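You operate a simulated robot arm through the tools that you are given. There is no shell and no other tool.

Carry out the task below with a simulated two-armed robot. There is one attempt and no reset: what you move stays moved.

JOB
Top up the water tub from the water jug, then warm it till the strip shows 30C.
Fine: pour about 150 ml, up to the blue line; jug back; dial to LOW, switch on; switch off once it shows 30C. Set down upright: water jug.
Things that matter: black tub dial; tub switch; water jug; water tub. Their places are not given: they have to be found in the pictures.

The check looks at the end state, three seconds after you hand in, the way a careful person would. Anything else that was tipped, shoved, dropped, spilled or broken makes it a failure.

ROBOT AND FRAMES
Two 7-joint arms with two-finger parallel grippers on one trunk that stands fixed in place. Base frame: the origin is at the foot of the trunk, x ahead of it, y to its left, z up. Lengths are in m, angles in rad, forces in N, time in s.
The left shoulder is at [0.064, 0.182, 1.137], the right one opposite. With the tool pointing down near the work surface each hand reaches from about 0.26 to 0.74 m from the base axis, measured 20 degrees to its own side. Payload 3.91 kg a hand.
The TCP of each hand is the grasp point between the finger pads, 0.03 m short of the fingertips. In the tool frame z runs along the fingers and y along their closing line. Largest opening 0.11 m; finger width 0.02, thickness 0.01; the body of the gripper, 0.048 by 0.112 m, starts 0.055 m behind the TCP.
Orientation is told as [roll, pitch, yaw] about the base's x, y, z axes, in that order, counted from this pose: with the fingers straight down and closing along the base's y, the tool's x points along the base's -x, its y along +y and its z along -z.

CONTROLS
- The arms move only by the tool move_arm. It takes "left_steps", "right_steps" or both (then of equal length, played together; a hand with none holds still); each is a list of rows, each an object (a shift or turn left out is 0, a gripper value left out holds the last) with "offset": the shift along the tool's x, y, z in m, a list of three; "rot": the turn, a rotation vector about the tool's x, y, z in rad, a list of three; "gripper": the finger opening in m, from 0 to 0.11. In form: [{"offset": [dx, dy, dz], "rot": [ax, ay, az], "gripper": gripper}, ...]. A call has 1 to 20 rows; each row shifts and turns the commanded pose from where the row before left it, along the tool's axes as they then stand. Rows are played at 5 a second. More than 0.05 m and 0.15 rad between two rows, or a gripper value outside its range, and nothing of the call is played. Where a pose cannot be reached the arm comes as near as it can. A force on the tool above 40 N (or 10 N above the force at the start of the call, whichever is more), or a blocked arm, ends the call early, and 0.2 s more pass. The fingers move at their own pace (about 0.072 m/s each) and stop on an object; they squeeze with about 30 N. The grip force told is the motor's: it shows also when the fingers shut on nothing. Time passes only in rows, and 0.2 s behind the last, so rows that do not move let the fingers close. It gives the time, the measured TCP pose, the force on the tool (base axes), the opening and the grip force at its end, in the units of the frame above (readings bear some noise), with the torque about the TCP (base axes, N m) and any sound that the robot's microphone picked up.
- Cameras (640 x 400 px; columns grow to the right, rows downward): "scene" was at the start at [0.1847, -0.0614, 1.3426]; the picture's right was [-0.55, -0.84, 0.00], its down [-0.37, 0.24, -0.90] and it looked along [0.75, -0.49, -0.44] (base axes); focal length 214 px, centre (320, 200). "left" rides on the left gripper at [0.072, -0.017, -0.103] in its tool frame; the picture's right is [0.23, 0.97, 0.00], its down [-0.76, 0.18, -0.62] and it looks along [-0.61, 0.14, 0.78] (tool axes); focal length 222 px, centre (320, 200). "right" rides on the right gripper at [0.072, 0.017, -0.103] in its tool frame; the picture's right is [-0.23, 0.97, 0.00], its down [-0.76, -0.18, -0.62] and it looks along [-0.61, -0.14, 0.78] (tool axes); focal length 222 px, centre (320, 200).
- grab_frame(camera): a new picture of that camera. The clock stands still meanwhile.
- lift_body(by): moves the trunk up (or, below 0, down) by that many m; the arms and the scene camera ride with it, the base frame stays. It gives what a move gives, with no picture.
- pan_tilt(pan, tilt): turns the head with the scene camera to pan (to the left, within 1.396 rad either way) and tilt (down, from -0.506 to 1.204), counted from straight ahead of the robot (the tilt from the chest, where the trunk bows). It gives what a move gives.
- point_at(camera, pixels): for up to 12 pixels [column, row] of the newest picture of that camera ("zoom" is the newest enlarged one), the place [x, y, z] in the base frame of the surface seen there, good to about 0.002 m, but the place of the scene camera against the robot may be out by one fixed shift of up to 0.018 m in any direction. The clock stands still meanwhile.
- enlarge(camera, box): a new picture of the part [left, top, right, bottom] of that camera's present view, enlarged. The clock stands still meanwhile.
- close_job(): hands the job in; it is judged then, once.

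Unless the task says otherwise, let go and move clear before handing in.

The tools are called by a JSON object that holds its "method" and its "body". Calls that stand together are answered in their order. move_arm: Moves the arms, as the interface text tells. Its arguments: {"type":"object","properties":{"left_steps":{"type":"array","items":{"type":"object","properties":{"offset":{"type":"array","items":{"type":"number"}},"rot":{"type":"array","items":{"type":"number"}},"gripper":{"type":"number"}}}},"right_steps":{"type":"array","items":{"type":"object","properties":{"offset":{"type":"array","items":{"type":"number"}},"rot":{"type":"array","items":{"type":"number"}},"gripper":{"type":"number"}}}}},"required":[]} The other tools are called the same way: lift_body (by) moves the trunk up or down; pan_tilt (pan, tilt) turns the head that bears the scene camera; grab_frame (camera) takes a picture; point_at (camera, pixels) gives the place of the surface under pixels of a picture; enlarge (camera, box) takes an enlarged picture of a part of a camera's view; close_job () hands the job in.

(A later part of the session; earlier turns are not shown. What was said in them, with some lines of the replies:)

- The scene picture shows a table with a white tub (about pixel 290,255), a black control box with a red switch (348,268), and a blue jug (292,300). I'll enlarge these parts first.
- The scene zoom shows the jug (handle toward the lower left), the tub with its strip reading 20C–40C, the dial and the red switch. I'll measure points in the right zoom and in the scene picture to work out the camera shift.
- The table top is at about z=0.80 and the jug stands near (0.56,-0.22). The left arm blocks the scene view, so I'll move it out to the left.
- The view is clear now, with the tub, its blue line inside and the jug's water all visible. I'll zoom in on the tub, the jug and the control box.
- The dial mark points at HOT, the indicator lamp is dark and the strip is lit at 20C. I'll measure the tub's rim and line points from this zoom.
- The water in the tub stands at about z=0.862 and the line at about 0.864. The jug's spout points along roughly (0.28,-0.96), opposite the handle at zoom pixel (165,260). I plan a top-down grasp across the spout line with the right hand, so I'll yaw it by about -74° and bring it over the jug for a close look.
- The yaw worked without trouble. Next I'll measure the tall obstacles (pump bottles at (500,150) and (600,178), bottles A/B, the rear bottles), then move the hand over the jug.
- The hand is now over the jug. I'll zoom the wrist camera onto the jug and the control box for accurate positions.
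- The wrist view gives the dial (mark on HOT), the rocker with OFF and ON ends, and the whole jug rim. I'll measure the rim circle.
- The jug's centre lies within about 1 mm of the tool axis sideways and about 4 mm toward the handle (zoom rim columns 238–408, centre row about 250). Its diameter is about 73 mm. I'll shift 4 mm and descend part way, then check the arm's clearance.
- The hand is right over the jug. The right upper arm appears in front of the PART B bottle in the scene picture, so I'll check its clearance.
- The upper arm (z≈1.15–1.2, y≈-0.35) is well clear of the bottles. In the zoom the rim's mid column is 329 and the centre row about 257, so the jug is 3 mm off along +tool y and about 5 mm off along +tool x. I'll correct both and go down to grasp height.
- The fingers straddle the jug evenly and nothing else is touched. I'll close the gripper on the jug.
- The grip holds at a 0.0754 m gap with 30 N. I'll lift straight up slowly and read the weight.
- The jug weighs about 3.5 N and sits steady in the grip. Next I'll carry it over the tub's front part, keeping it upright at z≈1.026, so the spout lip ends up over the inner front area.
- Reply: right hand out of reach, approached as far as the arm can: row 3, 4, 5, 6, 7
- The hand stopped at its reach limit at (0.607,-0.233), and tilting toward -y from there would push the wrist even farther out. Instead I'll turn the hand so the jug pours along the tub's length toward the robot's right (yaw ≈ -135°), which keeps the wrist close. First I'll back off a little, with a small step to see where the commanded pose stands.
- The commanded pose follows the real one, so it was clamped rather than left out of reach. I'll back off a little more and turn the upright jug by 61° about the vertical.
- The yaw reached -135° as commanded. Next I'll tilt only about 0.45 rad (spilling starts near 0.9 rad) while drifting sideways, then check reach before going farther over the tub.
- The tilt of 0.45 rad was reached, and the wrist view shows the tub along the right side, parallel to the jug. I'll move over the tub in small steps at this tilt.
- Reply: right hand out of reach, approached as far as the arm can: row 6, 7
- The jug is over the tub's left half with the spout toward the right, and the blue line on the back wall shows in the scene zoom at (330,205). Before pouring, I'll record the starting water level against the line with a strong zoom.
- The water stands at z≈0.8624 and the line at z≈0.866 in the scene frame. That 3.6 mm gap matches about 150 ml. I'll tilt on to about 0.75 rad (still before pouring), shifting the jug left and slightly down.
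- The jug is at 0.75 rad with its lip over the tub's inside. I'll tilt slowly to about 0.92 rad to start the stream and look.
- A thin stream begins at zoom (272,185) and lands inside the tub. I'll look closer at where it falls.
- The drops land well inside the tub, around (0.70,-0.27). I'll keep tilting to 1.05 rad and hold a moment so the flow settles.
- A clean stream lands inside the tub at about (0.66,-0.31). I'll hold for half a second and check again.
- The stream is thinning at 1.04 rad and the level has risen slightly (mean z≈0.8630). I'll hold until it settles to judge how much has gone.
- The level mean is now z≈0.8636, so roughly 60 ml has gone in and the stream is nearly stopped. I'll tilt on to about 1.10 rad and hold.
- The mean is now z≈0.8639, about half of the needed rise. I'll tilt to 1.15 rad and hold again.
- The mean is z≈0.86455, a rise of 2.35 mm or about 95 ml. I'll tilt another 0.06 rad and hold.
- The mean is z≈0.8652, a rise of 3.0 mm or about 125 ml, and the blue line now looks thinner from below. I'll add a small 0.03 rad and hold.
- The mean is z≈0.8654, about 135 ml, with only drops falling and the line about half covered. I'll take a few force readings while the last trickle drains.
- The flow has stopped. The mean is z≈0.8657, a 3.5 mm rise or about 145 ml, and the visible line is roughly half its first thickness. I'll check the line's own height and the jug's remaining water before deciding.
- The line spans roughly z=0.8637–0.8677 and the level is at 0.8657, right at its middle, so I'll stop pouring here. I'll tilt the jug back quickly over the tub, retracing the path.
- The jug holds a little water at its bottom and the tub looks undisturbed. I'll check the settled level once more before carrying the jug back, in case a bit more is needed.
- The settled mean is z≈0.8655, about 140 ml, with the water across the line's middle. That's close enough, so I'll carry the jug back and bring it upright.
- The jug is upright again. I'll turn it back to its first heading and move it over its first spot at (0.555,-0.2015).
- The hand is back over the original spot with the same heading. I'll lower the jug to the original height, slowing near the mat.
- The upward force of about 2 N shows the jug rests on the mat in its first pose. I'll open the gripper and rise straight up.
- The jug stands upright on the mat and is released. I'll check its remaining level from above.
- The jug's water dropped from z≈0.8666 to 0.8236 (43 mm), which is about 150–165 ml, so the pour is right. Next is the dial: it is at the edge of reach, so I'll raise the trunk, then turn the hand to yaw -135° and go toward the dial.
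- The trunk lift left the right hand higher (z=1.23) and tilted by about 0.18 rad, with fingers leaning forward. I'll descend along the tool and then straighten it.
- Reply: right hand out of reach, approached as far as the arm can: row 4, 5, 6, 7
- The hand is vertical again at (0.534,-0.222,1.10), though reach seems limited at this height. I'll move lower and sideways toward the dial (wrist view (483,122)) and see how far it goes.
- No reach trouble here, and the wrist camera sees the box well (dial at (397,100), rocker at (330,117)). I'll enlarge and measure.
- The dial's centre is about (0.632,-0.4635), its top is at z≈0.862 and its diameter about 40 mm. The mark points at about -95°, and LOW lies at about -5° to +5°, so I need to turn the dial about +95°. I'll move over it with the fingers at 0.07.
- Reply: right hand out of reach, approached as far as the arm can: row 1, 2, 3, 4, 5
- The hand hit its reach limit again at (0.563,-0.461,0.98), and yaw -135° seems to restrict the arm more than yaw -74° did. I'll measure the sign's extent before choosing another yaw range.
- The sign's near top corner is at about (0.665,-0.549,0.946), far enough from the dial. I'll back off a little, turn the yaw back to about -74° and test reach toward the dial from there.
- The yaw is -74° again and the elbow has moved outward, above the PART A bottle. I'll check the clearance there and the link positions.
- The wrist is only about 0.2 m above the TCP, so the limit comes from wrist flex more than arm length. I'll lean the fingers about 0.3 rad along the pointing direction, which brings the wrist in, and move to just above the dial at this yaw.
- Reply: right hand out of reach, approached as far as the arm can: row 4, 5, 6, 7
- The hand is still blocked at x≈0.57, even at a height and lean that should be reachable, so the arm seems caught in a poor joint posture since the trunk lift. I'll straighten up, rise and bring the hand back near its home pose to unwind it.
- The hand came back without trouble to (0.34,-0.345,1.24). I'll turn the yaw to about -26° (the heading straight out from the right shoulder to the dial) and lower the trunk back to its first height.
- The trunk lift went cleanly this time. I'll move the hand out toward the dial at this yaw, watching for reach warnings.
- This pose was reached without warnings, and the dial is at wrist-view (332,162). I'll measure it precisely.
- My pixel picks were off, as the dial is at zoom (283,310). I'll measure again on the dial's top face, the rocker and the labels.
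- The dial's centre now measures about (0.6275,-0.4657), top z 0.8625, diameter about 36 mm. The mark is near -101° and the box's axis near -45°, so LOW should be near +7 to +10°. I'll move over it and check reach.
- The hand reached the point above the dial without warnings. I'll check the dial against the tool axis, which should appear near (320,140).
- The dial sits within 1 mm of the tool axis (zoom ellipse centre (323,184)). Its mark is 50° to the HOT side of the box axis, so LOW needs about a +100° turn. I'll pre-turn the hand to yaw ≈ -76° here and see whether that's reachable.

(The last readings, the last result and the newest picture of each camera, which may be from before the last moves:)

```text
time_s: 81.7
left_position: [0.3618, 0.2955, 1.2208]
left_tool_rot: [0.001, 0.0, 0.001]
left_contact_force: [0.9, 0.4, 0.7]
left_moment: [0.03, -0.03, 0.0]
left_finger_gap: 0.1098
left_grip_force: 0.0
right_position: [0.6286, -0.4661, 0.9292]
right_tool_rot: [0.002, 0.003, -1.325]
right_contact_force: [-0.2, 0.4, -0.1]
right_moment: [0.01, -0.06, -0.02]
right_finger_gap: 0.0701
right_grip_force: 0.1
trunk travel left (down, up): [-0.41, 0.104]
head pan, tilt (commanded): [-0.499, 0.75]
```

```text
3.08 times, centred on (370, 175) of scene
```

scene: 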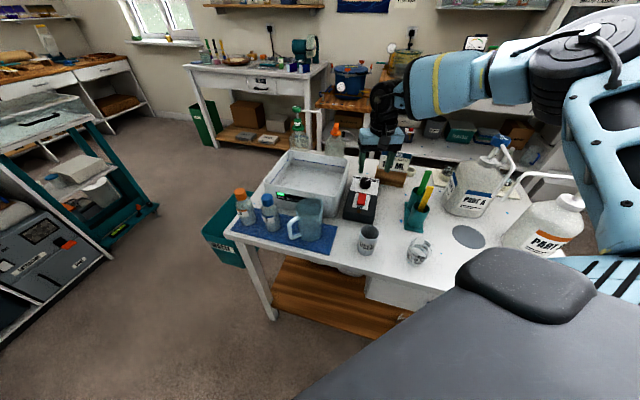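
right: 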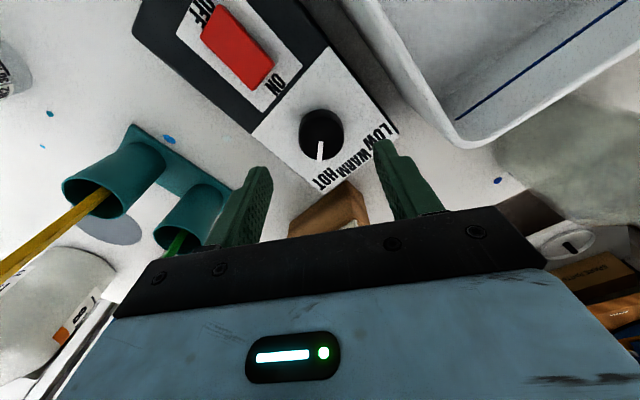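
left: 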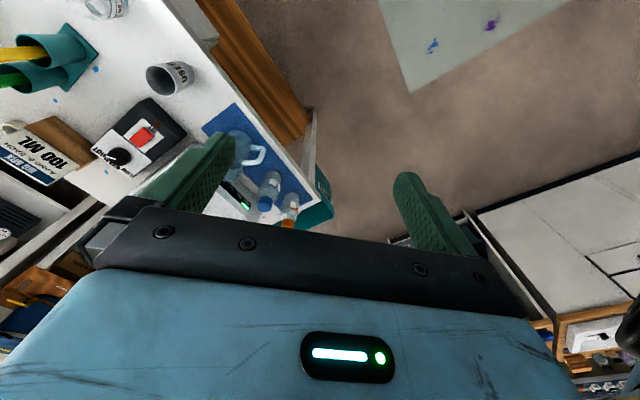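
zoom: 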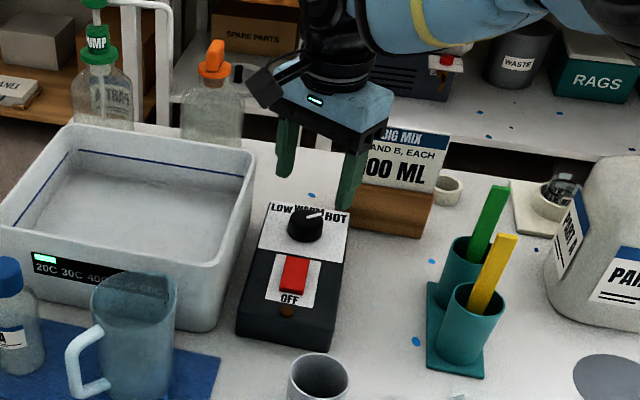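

Reachable as well. I'll narrow the fingers to 0.056, go down to TCP z≈0.876 (tips about 5 mm above the panel) and close on the knob.

{"method": "move_arm", "body": {"right_steps": [{"gripper": 0.056}, {"offset": [0, 0, 0.015]}, {"offset": [0, 0, 0.015]}, {"offset": [0, 0, 0.013]}, {"offset": [0, 0, 0.01]}, {}]}}

{"method": "grab_frame", "body": {"camera": "right"}}

{"method": "enlarge", "body": {"camera": "scene", "box": [320, 130, 410, 220]}}

```text
time_s: 83.1
left_position: [0.3616, 0.2965, 1.2208]
left_tool_rot: [-0.001, -0.001, -0.001]
left_contact_force: [-0.4, -0.4, -1.5]
left_moment: [0.0, -0.01, -0.01]
left_finger_gap: 0.1098
left_grip_force: 0.1
right_position: [0.6289, -0.4658, 0.876]
right_tool_rot: [0.001, 0.002, -1.321]
right_contact_force: [0.8, -0.7, -0.2]
right_moment: [-0.03, 0.01, 0.02]
right_finger_gap: 0.056
right_grip_force: 0.0
trunk travel left (down, up): [-0.41, 0.104]
head pan, tilt (commanded): [-0.499, 0.75]
```

```text
taken
```

right: 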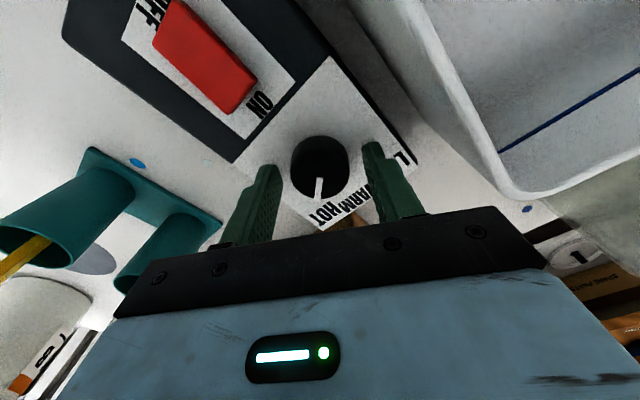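

```text
4.44 times, centred on (365, 175) of scene
```

zoom: 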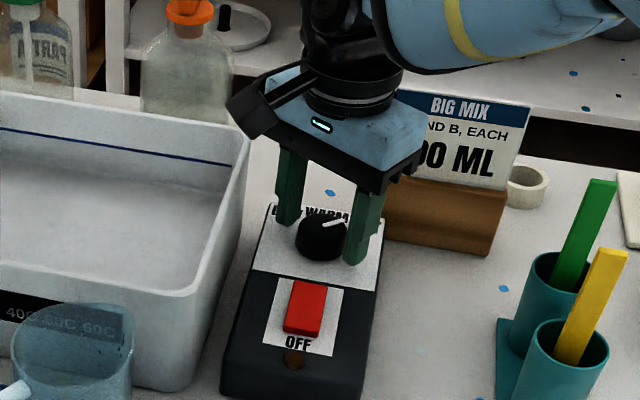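

The knob is between the fingers. I'll check centring once more before closing.

{"method": "enlarge", "body": {"camera": "right", "box": [260, 115, 400, 235]}}

```text
3.33 times, centred on (330, 175) of right
```

zoom: 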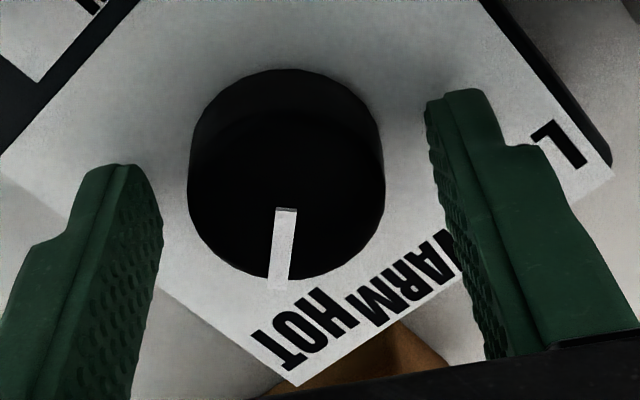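

The knob is centred within about 1.5 mm (zoom ellipse centre (286,198)). I'll close on it.

{"method": "move_arm", "body": {"right_steps": [{"gripper": 0.03}, {"gripper": 0.03}, {}, {}]}}

```text
time_s: 84.1
left_position: [0.3615, 0.2942, 1.2215]
left_tool_rot: [0.001, 0.001, 0.0]
left_contact_force: [-0.1, -0.3, -0.1]
left_moment: [0.02, 0.01, -0.03]
left_finger_gap: 0.1098
left_grip_force: 0.0
right_position: [0.6291, -0.4652, 0.8762]
right_tool_rot: [0.001, 0.002, -1.322]
right_contact_force: [-2.5, 0.0, 0.0]
right_moment: [-0.06, 0.11, -0.01]
right_finger_gap: 0.0387
right_grip_force: 45.2
trunk travel left (down, up): [-0.41, 0.104]
head pan, tilt (commanded): [-0.499, 0.75]
```

The knob is gripped at 0.0387 m. I'll turn it toward LOW by about 0.9 rad first and check.

{"method": "move_arm", "body": {"right_steps": [{"rot": [0, 0, -0.09]}, {"rot": [0, 0, -0.09]}, {"rot": [0, 0, -0.09]}, {"rot": [0, 0, -0.09]}, {"rot": [0, 0, -0.09]}, {"rot": [0, 0, -0.09]}, {"rot": [0, 0, -0.09]}, {"rot": [0, 0, -0.09]}, {"rot": [0, 0, -0.09]}, {"rot": [0, 0, -0.09]}, {}]}}

{"method": "enlarge", "body": {"camera": "right", "box": [240, 95, 400, 235]}}

{"method": "enlarge", "body": {"camera": "scene", "box": [320, 130, 410, 220]}}

```text
time_s: 86.5
left_position: [0.3614, 0.2954, 1.2214]
left_tool_rot: [0.002, 0.0, 0.0]
left_contact_force: [-0.7, -0.7, 0.2]
left_moment: [-0.06, -0.01, 0.0]
left_finger_gap: 0.1103
left_grip_force: 0.1
right_position: [0.6278, -0.4659, 0.8767]
right_tool_rot: [0.002, 0.0, -0.422]
right_contact_force: [-8.8, 1.3, -7.0]
right_moment: [0.09, 0.65, -0.01]
right_finger_gap: 0.0385
right_grip_force: 45.1
trunk travel left (down, up): [-0.41, 0.104]
head pan, tilt (commanded): [-0.499, 0.75]
```

```text
2.86 times, centred on (320, 165) of right
```

zoom: 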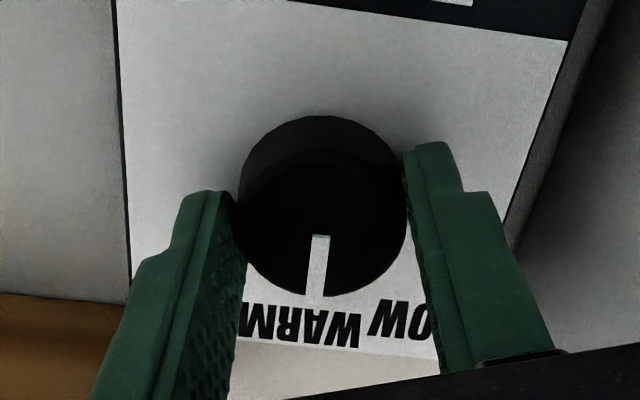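

```text
4.44 times, centred on (365, 175) of scene
```

zoom: 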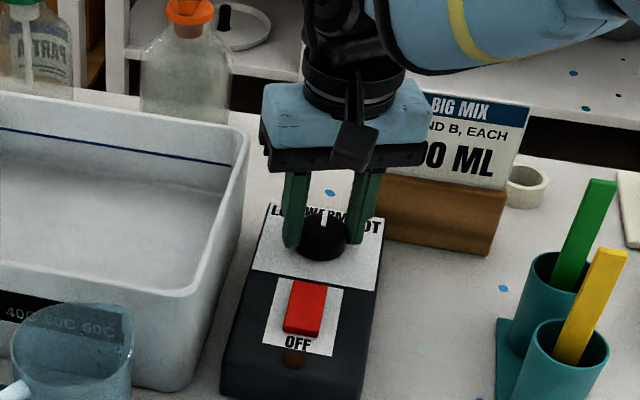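

The mark now points at WARM and the knob follows the hand, with some side force (about 9 N) building up. I'll ease the hand 1 mm toward -x and continue turning toward LOW.

{"method": "move_arm", "body": {"right_steps": [{"offset": [0.001, 0, -0.0005], "rot": [0, 0, -0.085]}, {"rot": [0, 0, -0.085]}, {"rot": [0, 0, -0.085]}, {"rot": [0, 0, -0.085]}, {"rot": [0, 0, -0.085]}, {"rot": [0, 0, -0.085]}, {"rot": [0, 0, -0.085]}, {"rot": [0, 0, -0.085]}, {"rot": [0, 0, -0.085]}, {}]}}

{"method": "enlarge", "body": {"camera": "right", "box": [240, 95, 400, 235]}}

{"method": "enlarge", "body": {"camera": "scene", "box": [320, 130, 410, 220]}}

```text
time_s: 87.6
left_position: [0.3602, 0.2958, 1.2215]
left_tool_rot: [-0.001, 0.0, 0.0]
left_contact_force: [-0.2, 0.1, -0.2]
left_moment: [0.02, -0.05, 0.03]
left_finger_gap: 0.1102
left_grip_force: 0.1
right_position: [0.628, -0.4666, 0.8786]
right_tool_rot: [-0.024, -0.002, -0.065]
right_contact_force: [3.1, 4.5, 10.6]
right_moment: [-0.42, 0.68, 0.01]
right_finger_gap: 0.0384
right_grip_force: 45.2
right hand out of reach, approached as far as the arm can: row 5
trunk travel left (down, up): [-0.41, 0.104]
head pan, tilt (commanded): [-0.499, 0.75]
stopped in row 5 (right hand): the force on the tool passed its limit at 60 N (the readings are from after the stop); the commanded pose is now the measured one
```

```text
2.86 times, centred on (320, 165) of right
```

zoom: 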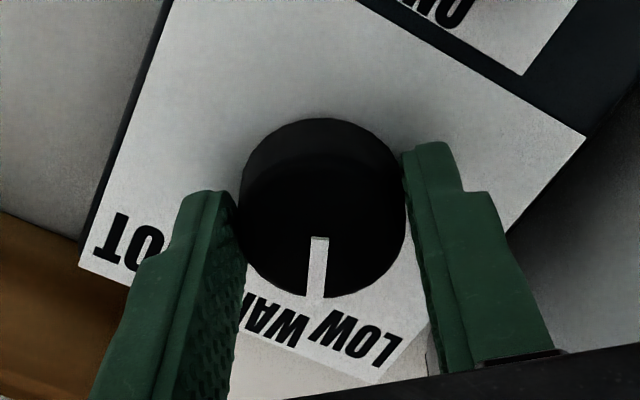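

```text
4.44 times, centred on (365, 175) of scene
```

zoom: 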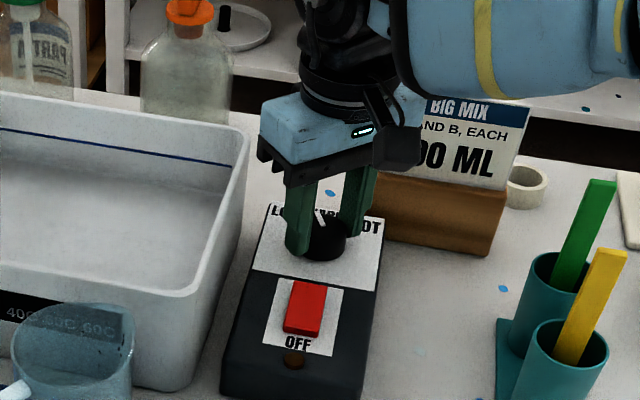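

The hand reached its yaw limit at about -0.07 rad and the force guard stopped it, with the mark now between WARM and LOW. I'll open the fingers, rise, turn the hand back and take a second grip.

{"method": "move_arm", "body": {"right_steps": [{"gripper": 0.058}, {}, {}, {"offset": [0, 0, -0.015]}, {"offset": [0, 0, -0.02]}, {"offset": [0, 0, -0.02]}, {}]}}

{"method": "grab_frame", "body": {"camera": "right"}}

{"method": "enlarge", "body": {"camera": "scene", "box": [320, 130, 410, 220]}}

```text
time_s: 89.2
left_position: [0.3612, 0.2955, 1.2202]
left_tool_rot: [0.002, -0.001, 0.0]
left_contact_force: [-0.3, 0.7, -0.5]
left_moment: [-0.03, 0.01, -0.03]
left_finger_gap: 0.1099
left_grip_force: 0.1
right_position: [0.6266, -0.4664, 0.9302]
right_tool_rot: [-0.027, 0.003, -0.064]
right_contact_force: [-0.2, -0.5, -0.7]
right_moment: [-0.01, 0.0, 0.01]
right_finger_gap: 0.0581
right_grip_force: 0.1
trunk travel left (down, up): [-0.41, 0.104]
head pan, tilt (commanded): [-0.499, 0.75]
```

```text
taken
```

right: 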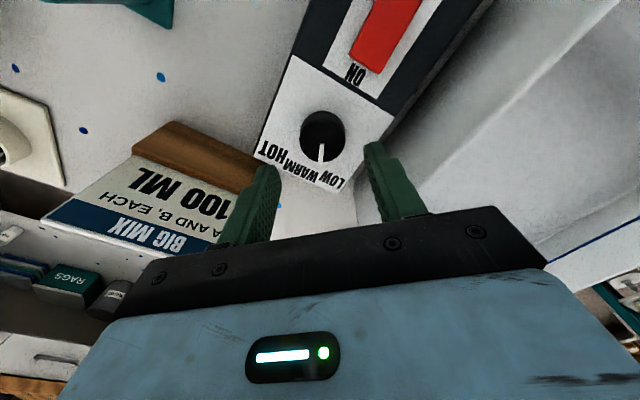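

```text
4.44 times, centred on (365, 175) of scene
```

zoom: 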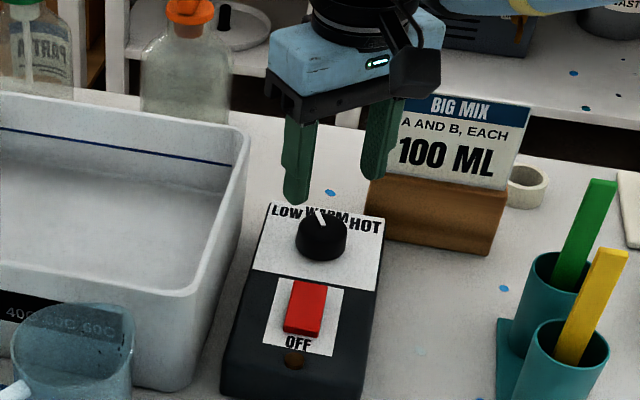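

The mark now points up-left of WARM, part of the way to LOW. I'll turn the hand back to yaw ≈ -1.0 and remove the small roll.

{"method": "move_arm", "body": {"right_steps": [{"rot": [-0.027, 0, 0]}, {"rot": [0, 0, 0.117]}, {"rot": [0, 0, 0.117]}, {"rot": [0, 0, 0.117]}, {"rot": [0, 0, 0.117]}, {"rot": [0, 0, 0.117]}, {"rot": [0, 0, 0.117]}, {"rot": [0, 0, 0.117]}, {"rot": [0, 0, 0.117]}, {}]}}

{"method": "enlarge", "body": {"camera": "right", "box": [260, 80, 400, 220]}}

```text
time_s: 91.4
left_position: [0.3615, 0.2961, 1.2217]
left_tool_rot: [0.002, 0.0, 0.001]
left_contact_force: [0.0, 0.6, 0.5]
left_moment: [-0.01, 0.03, 0.01]
left_finger_gap: 0.11
left_grip_force: 0.0
right_position: [0.6277, -0.4667, 0.9304]
right_tool_rot: [-0.002, 0.003, -1.001]
right_contact_force: [0.0, -0.9, -0.7]
right_moment: [0.03, 0.01, -0.01]
right_finger_gap: 0.058
right_grip_force: 0.2
trunk travel left (down, up): [-0.41, 0.104]
head pan, tilt (commanded): [-0.499, 0.75]
```

```text
2.86 times, centred on (330, 150) of right
```

zoom: 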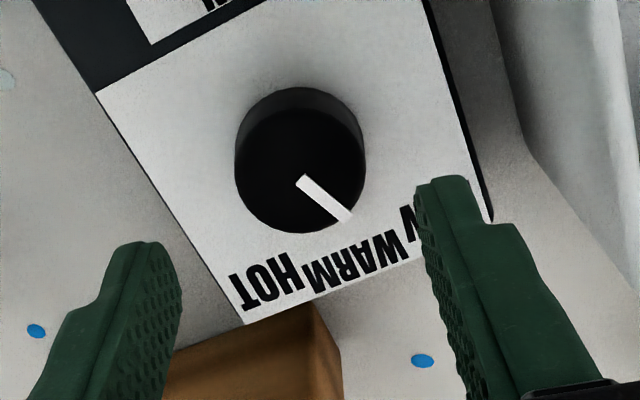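

The mark is now about 25° to the LOW side of the axis (needs about +50°). I'll lower, grip again with a 1.5 mm correction, and turn another 0.44 rad.

{"method": "move_arm", "body": {"right_steps": [{"offset": [0, 0.0015, 0.015]}, {"offset": [0, 0, 0.015]}, {"offset": [0, 0, 0.013]}, {"offset": [0, 0, 0.0105]}, {"gripper": 0.03}, {"gripper": 0.03}, {}, {}]}}

{"method": "enlarge", "body": {"camera": "right", "box": [240, 95, 400, 235]}}

```text
time_s: 93.2
left_position: [0.3621, 0.2961, 1.2229]
left_tool_rot: [0.0, -0.001, -0.001]
left_contact_force: [1.1, 0.8, -0.3]
left_moment: [-0.01, 0.03, 0.0]
left_finger_gap: 0.11
left_grip_force: 0.0
right_position: [0.6279, -0.4651, 0.8756]
right_tool_rot: [-0.001, 0.0, -1.001]
right_contact_force: [5.0, 1.4, -2.1]
right_moment: [0.04, -0.42, 0.01]
right_finger_gap: 0.039
right_grip_force: 44.9
trunk travel left (down, up): [-0.41, 0.104]
head pan, tilt (commanded): [-0.499, 0.75]
```

```text
2.86 times, centred on (320, 165) of right
```

zoom: 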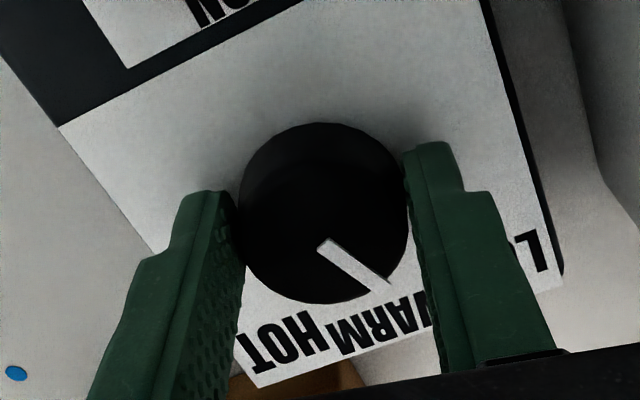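

The knob is gripped again at 0.039 m. I'll turn 0.44 rad toward LOW.

{"method": "move_arm", "body": {"right_steps": [{"rot": [0, 0, -0.074]}, {"rot": [0, 0, -0.074]}, {"rot": [0, 0, -0.074]}, {"rot": [0, 0, -0.074]}, {"rot": [0, 0, -0.074]}, {"rot": [0, 0, -0.074]}, {}]}}

{"method": "enlarge", "body": {"camera": "right", "box": [240, 95, 400, 235]}}

{"method": "enlarge", "body": {"camera": "scene", "box": [320, 130, 410, 220]}}

```text
time_s: 94.8
left_position: [0.3623, 0.2941, 1.2226]
left_tool_rot: [-0.001, 0.0, -0.001]
left_contact_force: [0.1, -0.2, -0.3]
left_moment: [-0.04, -0.03, -0.02]
left_finger_gap: 0.1098
left_grip_force: 0.1
right_position: [0.6268, -0.4651, 0.8747]
right_tool_rot: [-0.001, 0.006, -0.555]
right_contact_force: [0.5, -1.3, -9.7]
right_moment: [-0.29, 0.22, 0.0]
right_finger_gap: 0.039
right_grip_force: 44.8
trunk travel left (down, up): [-0.41, 0.104]
head pan, tilt (commanded): [-0.499, 0.75]
```

```text
2.86 times, centred on (320, 165) of right
```

zoom: 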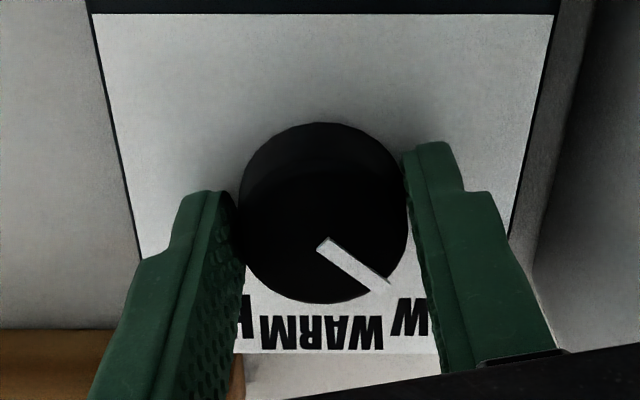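

```text
4.44 times, centred on (365, 175) of scene
```

zoom: 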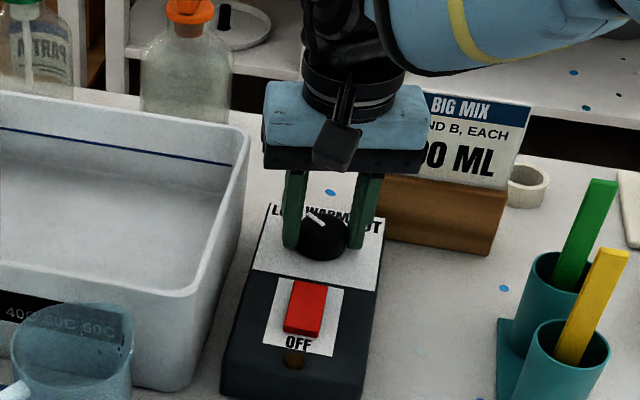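

The mark now points about 50° to the LOW side, mirroring the old HOT position. I'll release and rise to check it.

{"method": "move_arm", "body": {"right_steps": [{"gripper": 0.058}, {}, {}, {"offset": [0, 0, -0.015]}, {"offset": [0, 0, -0.02]}, {"offset": [0, 0, -0.02]}, {}]}}

{"method": "enlarge", "body": {"camera": "right", "box": [260, 80, 400, 220]}}

{"method": "enlarge", "body": {"camera": "scene", "box": [320, 130, 410, 220]}}

```text
time_s: 96.4
left_position: [0.3618, 0.2964, 1.2202]
left_tool_rot: [0.001, 0.001, -0.002]
left_contact_force: [0.3, 0.2, 0.1]
left_moment: [0.02, 0.0, 0.02]
left_finger_gap: 0.1097
left_grip_force: 0.0
right_position: [0.6278, -0.4637, 0.9314]
right_tool_rot: [0.002, 0.0, -0.557]
right_contact_force: [-0.5, 0.3, 0.6]
right_moment: [0.0, 0.0, -0.02]
right_finger_gap: 0.0579
right_grip_force: 0.1
trunk travel left (down, up): [-0.41, 0.104]
head pan, tilt (commanded): [-0.499, 0.75]
```

```text
2.86 times, centred on (330, 150) of right
```

zoom: 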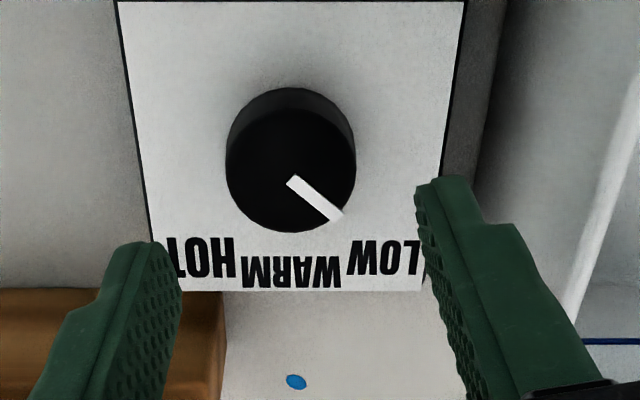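

```text
4.44 times, centred on (365, 175) of scene
```

zoom: 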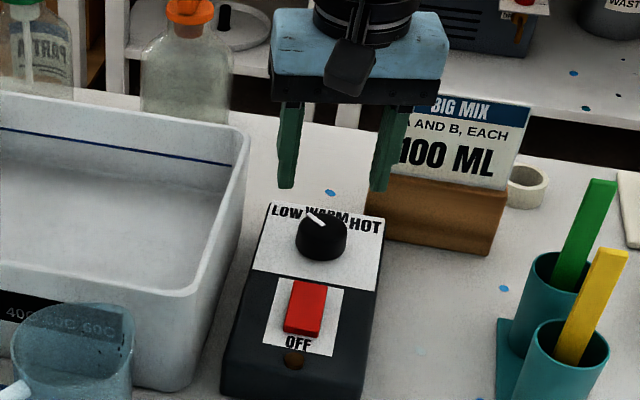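

The mark is now at about +52° on the LOW side, the mirror of its start at HOT, so the dial is on LOW. Next I'll close the fingers and move above the rocker's raised ON end at about (0.578,-0.415).

{"method": "move_arm", "body": {"right_steps": [{"offset": [0.017, 0.0039, 0], "gripper": 0.0}, {"offset": [0.017, 0.0039, 0]}, {"offset": [0.017, 0.0039, 0.005]}, {"offset": [0.0169, 0.004, 0.006]}, {}, {}]}}

{"method": "grab_frame", "body": {"camera": "right"}}

{"method": "enlarge", "body": {"camera": "right", "box": [250, 90, 390, 210]}}

{"method": "enlarge", "body": {"camera": "scene", "box": [320, 130, 410, 220]}}

```text
time_s: 97.8
left_position: [0.3607, 0.2959, 1.2216]
left_tool_rot: [0.0, 0.0, -0.001]
left_contact_force: [0.5, -0.9, 0.2]
left_moment: [-0.03, 0.01, -0.03]
left_finger_gap: 0.1102
left_grip_force: 0.1
right_position: [0.578, -0.4166, 0.918]
right_tool_rot: [0.0, 0.001, -0.558]
right_contact_force: [-0.5, 0.0, -0.6]
right_moment: [0.0, 0.0, -0.03]
right_finger_gap: 0.0
right_grip_force: 30.5
trunk travel left (down, up): [-0.41, 0.104]
head pan, tilt (commanded): [-0.499, 0.75]
```

```text
taken
```

right: 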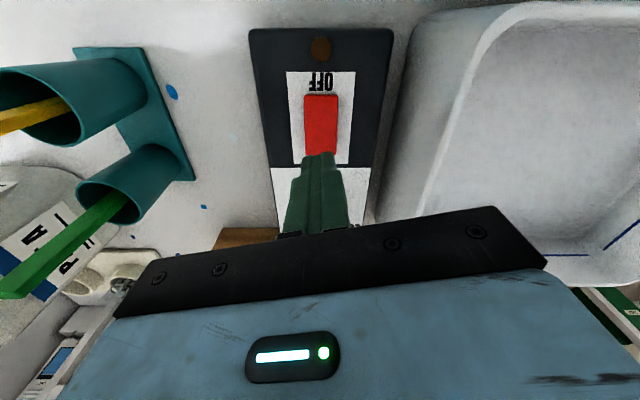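

```text
3.33 times, centred on (320, 150) of right
```

zoom: 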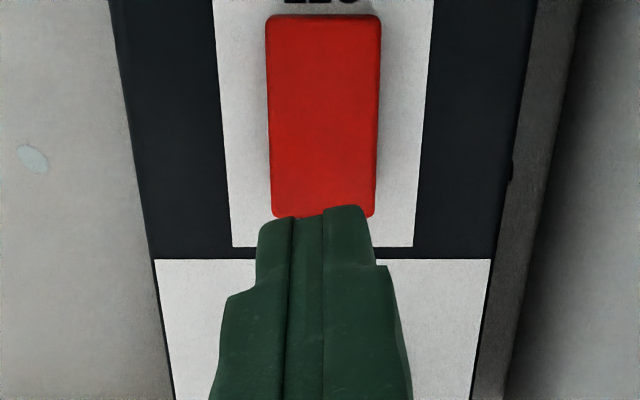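

```text
4.44 times, centred on (365, 175) of scene
```

zoom: 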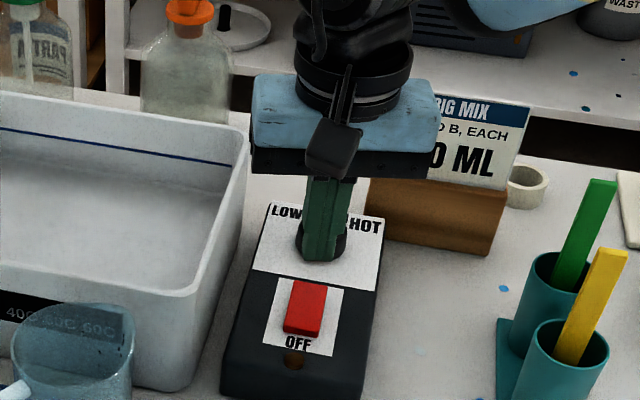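

The closed tip will land about 9 mm from the rocker's ON end (zoom (320,173)). I'll descend to near contact and then press gently.

{"method": "move_arm", "body": {"right_steps": [{"offset": [0, 0, 0.015]}, {"offset": [0, 0, 0.013]}, {"offset": [0, 0, 0.004]}, {"offset": [0, 0, 0.002]}, {"offset": [0, 0, 0.002]}, {}]}}

{"method": "enlarge", "body": {"camera": "scene", "box": [330, 150, 400, 215]}}

```text
time_s: 99.2
left_position: [0.3621, 0.2959, 1.2213]
left_tool_rot: [0.0, 0.0, 0.002]
left_contact_force: [-0.4, -0.3, -0.1]
left_moment: [0.0, -0.01, 0.02]
left_finger_gap: 0.1102
left_grip_force: 0.0
right_position: [0.5789, -0.4154, 0.8851]
right_tool_rot: [0.003, 0.002, -0.556]
right_contact_force: [1.9, 0.0, 0.7]
right_moment: [-0.01, -0.04, -0.05]
right_finger_gap: 0.0
right_grip_force: 29.8
trunk travel left (down, up): [-0.41, 0.104]
head pan, tilt (commanded): [-0.499, 0.75]
```

```text
6.15 times, centred on (365, 182) of scene
```

zoom: 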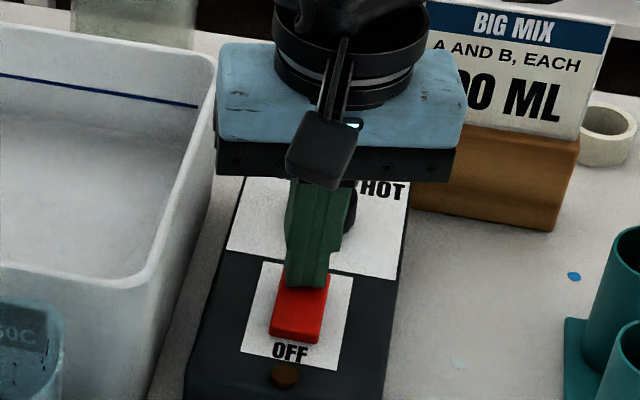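

The tip is about at contact (tip z≈0.855). I'll press on in 2 mm steps.

{"method": "move_arm", "body": {"right_steps": [{"offset": [0, 0, 0.002]}, {"offset": [0, 0, 0.002]}, {"offset": [0, 0, 0.002]}, {}]}}

{"method": "enlarge", "body": {"camera": "scene", "box": [330, 150, 400, 215]}}

```text
time_s: 100.2
left_position: [0.3592, 0.2967, 1.2217]
left_tool_rot: [0.001, -0.002, 0.0]
left_contact_force: [0.1, 0.6, -0.2]
left_moment: [0.01, -0.02, 0.01]
left_finger_gap: 0.1097
left_grip_force: 0.0
right_position: [0.5785, -0.4153, 0.8819]
right_tool_rot: [0.001, -0.005, -0.557]
right_contact_force: [-1.0, -7.2, 23.4]
right_moment: [-0.12, 0.2, 0.3]
right_finger_gap: 0.0
right_grip_force: 30.0
trunk travel left (down, up): [-0.41, 0.104]
head pan, tilt (commanded): [-0.499, 0.75]
```

```text
6.15 times, centred on (365, 182) of scene
```

zoom: 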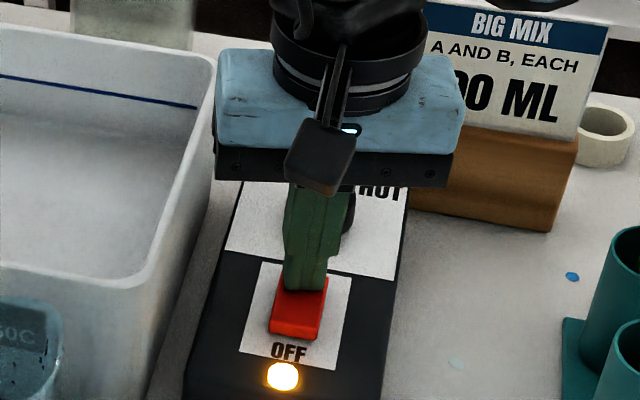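

The amber lamp is lit, so the heater is on. I'll lift off, move above the OFF end ready to press, and watch the strip.

{"method": "move_arm", "body": {"right_steps": [{"offset": [0, 0, -0.01]}, {"offset": [0, 0, -0.015]}, {"offset": [0.0134, 0.0025, 0]}, {"offset": [0.0133, 0.0025, 0]}, {}]}}

{"method": "enlarge", "body": {"camera": "scene", "box": [260, 150, 400, 230]}}

{"method": "enlarge", "body": {"camera": "right", "box": [250, 60, 390, 210]}}

```text
time_s: 101.4
left_position: [0.362, 0.2958, 1.221]
left_tool_rot: [0.0, 0.0, 0.0]
left_contact_force: [0.6, -0.3, -0.4]
left_moment: [-0.02, 0.01, -0.02]
left_finger_gap: 0.1098
left_grip_force: 0.0
right_position: [0.5588, -0.3983, 0.902]
right_tool_rot: [-0.001, 0.002, -0.555]
right_contact_force: [0.8, -0.2, -0.4]
right_moment: [-0.01, -0.03, 0.02]
right_finger_gap: 0.0
right_grip_force: 30.3
trunk travel left (down, up): [-0.41, 0.104]
head pan, tilt (commanded): [-0.499, 0.75]
```

```text
4.57 times, centred on (330, 190) of scene
```

zoom: 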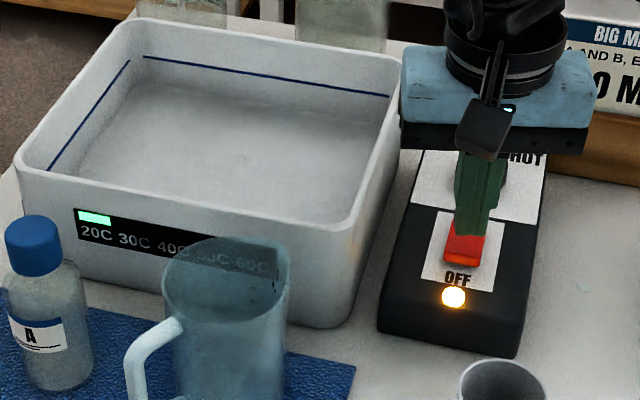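

```text
2.67 times, centred on (320, 135) of right
```

zoom: 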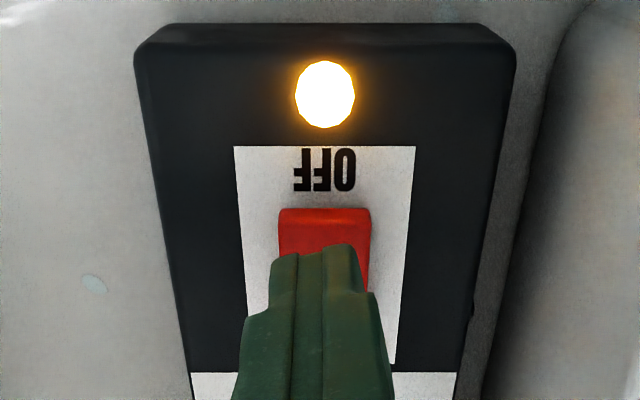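

The lamp is on, the tip is in place over the raised OFF end, and the strip still shows 20C. I'll wait in short spells and watch.

{"method": "move_arm", "body": {"right_steps": [{}, {}, {}, {}, {}, {}, {}, {}, {}, {}]}}

{"method": "enlarge", "body": {"camera": "scene", "box": [270, 180, 340, 220]}}

```text
time_s: 103.6
left_position: [0.3612, 0.2964, 1.2217]
left_tool_rot: [0.001, 0.002, -0.001]
left_contact_force: [0.0, -0.5, -0.9]
left_moment: [0.0, 0.02, -0.03]
left_finger_gap: 0.1102
left_grip_force: 0.1
right_position: [0.5582, -0.3986, 0.9034]
right_tool_rot: [-0.001, 0.001, -0.556]
right_contact_force: [-0.2, 0.5, 0.2]
right_moment: [0.0, 0.0, 0.02]
right_finger_gap: 0.0
right_grip_force: 30.6
trunk travel left (down, up): [-0.41, 0.104]
head pan, tilt (commanded): [-0.499, 0.75]
```

```text
9.14 times, centred on (305, 200) of scene
```

zoom: 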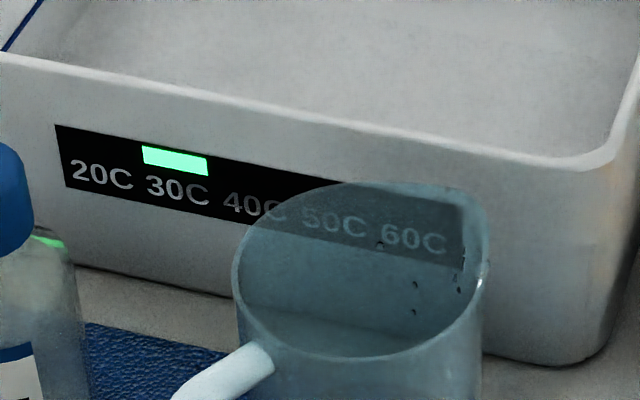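

The strip already shows 30C (lit bar at zoom (175,160)). I'll switch it off at once by pressing the OFF end.

{"method": "move_arm", "body": {"right_steps": [{"offset": [0, 0, 0.015]}, {"offset": [0, 0, 0.006]}, {"offset": [0, 0, 0.003]}]}}

{"method": "enlarge", "body": {"camera": "scene", "box": [260, 150, 400, 230]}}

```text
time_s: 104.4
left_position: [0.3597, 0.2966, 1.2224]
left_tool_rot: [0.001, -0.003, 0.001]
left_contact_force: [0.2, 0.3, 0.4]
left_moment: [0.01, -0.01, 0.0]
left_finger_gap: 0.1098
left_grip_force: 0.0
right_position: [0.5591, -0.3962, 0.8801]
right_tool_rot: [0.002, 0.001, -0.557]
right_contact_force: [-7.7, 0.2, 13.0]
right_moment: [-0.15, 0.16, -0.06]
right_finger_gap: 0.0002
right_grip_force: 30.2
trunk travel left (down, up): [-0.41, 0.104]
head pan, tilt (commanded): [-0.499, 0.75]
```

```text
4.57 times, centred on (330, 190) of scene
```

zoom: 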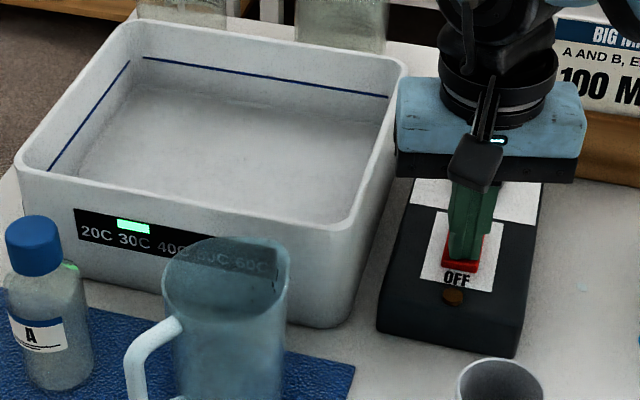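

The lamp is dark and the strip shows 30C. I'll lift off and retract the hand clear of the table.

{"method": "move_arm", "body": {"right_steps": [{"offset": [0, 0, -0.01]}, {"offset": [0, 0, -0.03]}, {"offset": [0, 0, -0.04]}, {"offset": [0.02, 0, -0.03]}, {"offset": [0.03, 0, -0.03]}, {"offset": [0.03, 0, -0.03]}, {"offset": [0.035, 0, -0.02]}, {"offset": [0.035, 0, -0.02]}, {"offset": [0.035, 0, -0.02]}, {}]}}

{"method": "grab_frame", "body": {"camera": "scene"}}

{"method": "enlarge", "body": {"camera": "scene", "box": [220, 140, 420, 260]}}

{"method": "enlarge", "body": {"camera": "scene", "box": [335, 165, 391, 225]}}

```text
time_s: 106.6
left_position: [0.3614, 0.2955, 1.2213]
left_tool_rot: [0.0, -0.001, 0.0]
left_contact_force: [0.9, 0.0, 0.8]
left_moment: [0.02, 0.0, 0.01]
left_finger_gap: 0.11
left_grip_force: 0.0
right_position: [0.4007, -0.3005, 1.1106]
right_tool_rot: [0.001, 0.002, -0.556]
right_contact_force: [-0.3, -0.6, -0.8]
right_moment: [-0.01, 0.01, -0.03]
right_finger_gap: 0.0
right_grip_force: 30.3
trunk travel left (down, up): [-0.41, 0.104]
head pan, tilt (commanded): [-0.499, 0.75]
```

```text
taken
```

scene: 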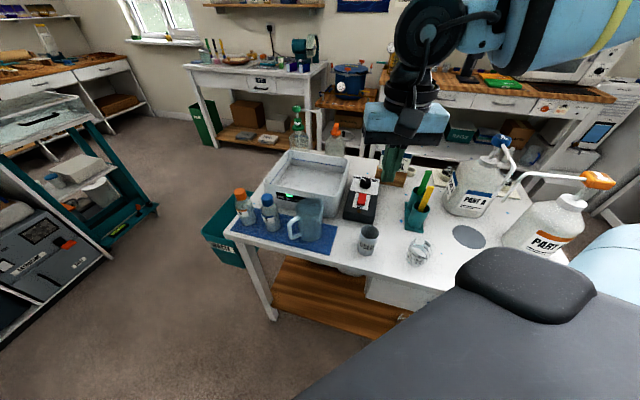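

```text
3.20 times, centred on (320, 200) of scene
```

zoom: 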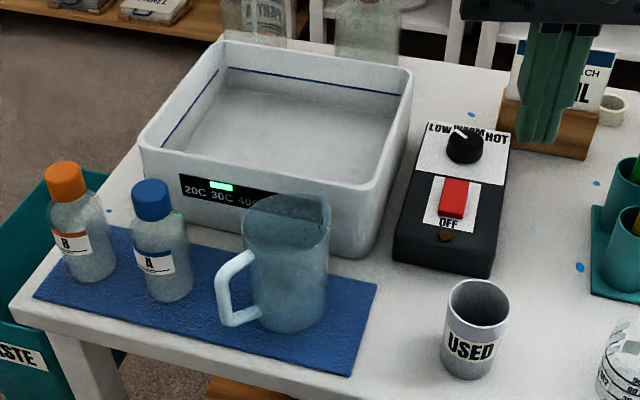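

```text
6.67 times, centred on (363, 195) of scene
```

zoom: 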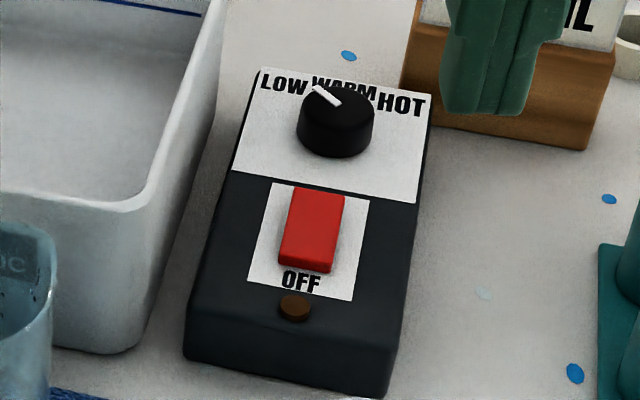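

Everything looks in place: lamp dark, strip on 30C, jug upright, dial mark toward LOW. I'll measure the mark's direction to be sure.

{"method": "point_at", "body": {"camera": "zoom", "pixels": [[336, 102], [328, 96], [322, 92], [317, 88], [340, 110], [355, 100], [320, 110], [285, 85], [345, 85], [402, 105], [312, 200], [305, 262]]}}

{"method": "enlarge", "body": {"camera": "right", "box": [230, 0, 410, 160]}}

{"method": "grab_frame", "body": {"camera": "right"}}

```text
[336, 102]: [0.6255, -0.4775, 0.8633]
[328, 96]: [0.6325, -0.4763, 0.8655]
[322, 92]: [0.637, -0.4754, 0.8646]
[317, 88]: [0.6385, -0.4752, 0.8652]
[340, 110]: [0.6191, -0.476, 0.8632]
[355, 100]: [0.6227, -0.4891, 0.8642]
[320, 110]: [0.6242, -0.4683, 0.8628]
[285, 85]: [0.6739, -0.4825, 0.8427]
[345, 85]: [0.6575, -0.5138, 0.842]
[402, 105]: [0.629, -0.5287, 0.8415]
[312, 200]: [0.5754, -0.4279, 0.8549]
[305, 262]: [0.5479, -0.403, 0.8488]
```

```text
2.50 times, centred on (320, 80) of right
```

zoom: 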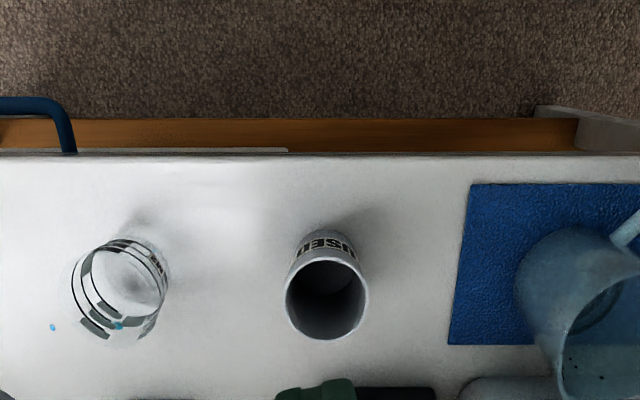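

```text
taken
```

right: 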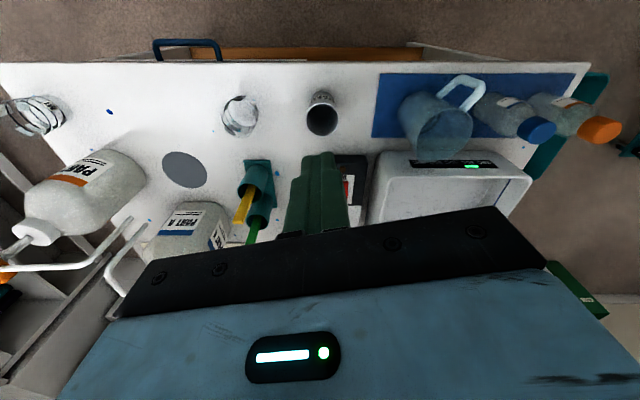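

The mark points at about +10° (55° to the LOW side of the box axis), so the dial is on LOW. The hand is clear, so I'll wait a moment and take a last look at the strip and jug before handing in.

{"method": "move_arm", "body": {"right_steps": [{"offset": [0.02, 0, -0.03]}, {"offset": [0.02, 0, -0.03]}, {"offset": [0.02, 0, -0.03]}, {}, {}, {}, {}, {}, {}, {}]}}

{"method": "enlarge", "body": {"camera": "scene", "box": [220, 140, 420, 260]}}

{"method": "enlarge", "body": {"camera": "scene", "box": [270, 180, 340, 220]}}

```text
time_s: 108.8
left_position: [0.3617, 0.2962, 1.2206]
left_tool_rot: [0.0, 0.0, 0.0]
left_contact_force: [0.0, 0.3, -0.2]
left_moment: [-0.02, 0.0, 0.0]
left_finger_gap: 0.11
left_grip_force: 0.1
right_position: [0.3492, -0.2688, 1.2032]
right_tool_rot: [0.0, 0.001, -0.557]
right_contact_force: [0.6, 1.1, -0.3]
right_moment: [0.0, 0.02, 0.01]
right_finger_gap: 0.0002
right_grip_force: 29.6
trunk travel left (down, up): [-0.41, 0.104]
head pan, tilt (commanded): [-0.499, 0.75]
```

```text
3.20 times, centred on (320, 200) of scene
```

zoom: 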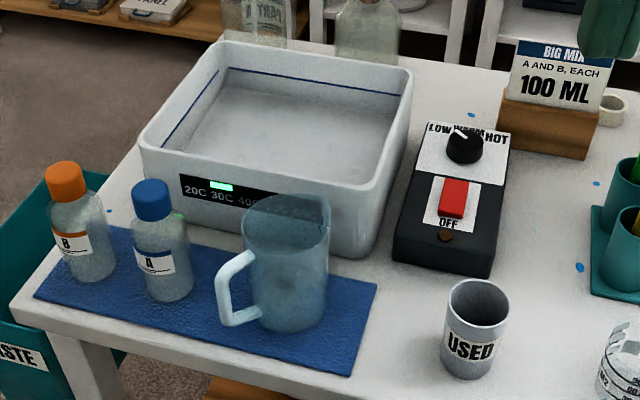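

```text
9.14 times, centred on (305, 200) of scene
```

zoom: 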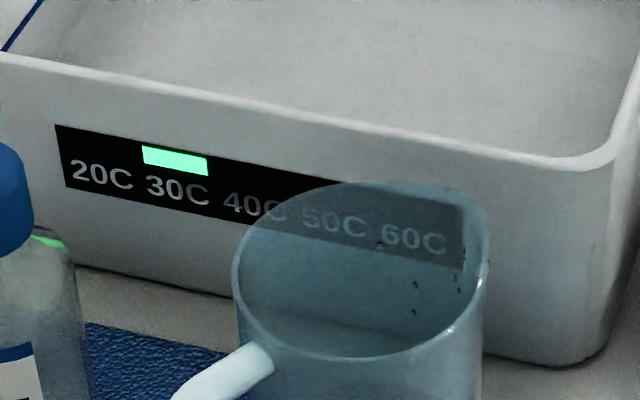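

The strip holds at 30C, the lamp is off, the dial is on LOW, the water is at the blue line, the jug stands upright on its mat and both hands are clear. I'm handing in the job.

{"method": "close_job", "body": {}}

```text
The job is handed in.
```

The tub is topped up and warmed, and the job is handed in. At my last look the strip showed 30C and nothing looked spilled or moved out of place.

- **Pour:** My estimates range from about 140 ml (rise in the tub) to about 150–165 ml (drop in the jug). The water sits at the middle of the blue line.
- **Jug:** It is back upright in its original spot on the mat, let go, with some water still in it.
- **Dial:** It went from HOT to LOW in two grips, because the hand reached its turning limit partway. During the first grip the force guard stopped the arm at 60 N. The mark now points about as far to the LOW side as it did to the HOT side before.
- **Heating:** I switched it on and the strip reached 30C within about 3 seconds. I then switched it off; the lamp is dark and the strip still read 30C about 4 seconds later.

Both hands are clear of the table.
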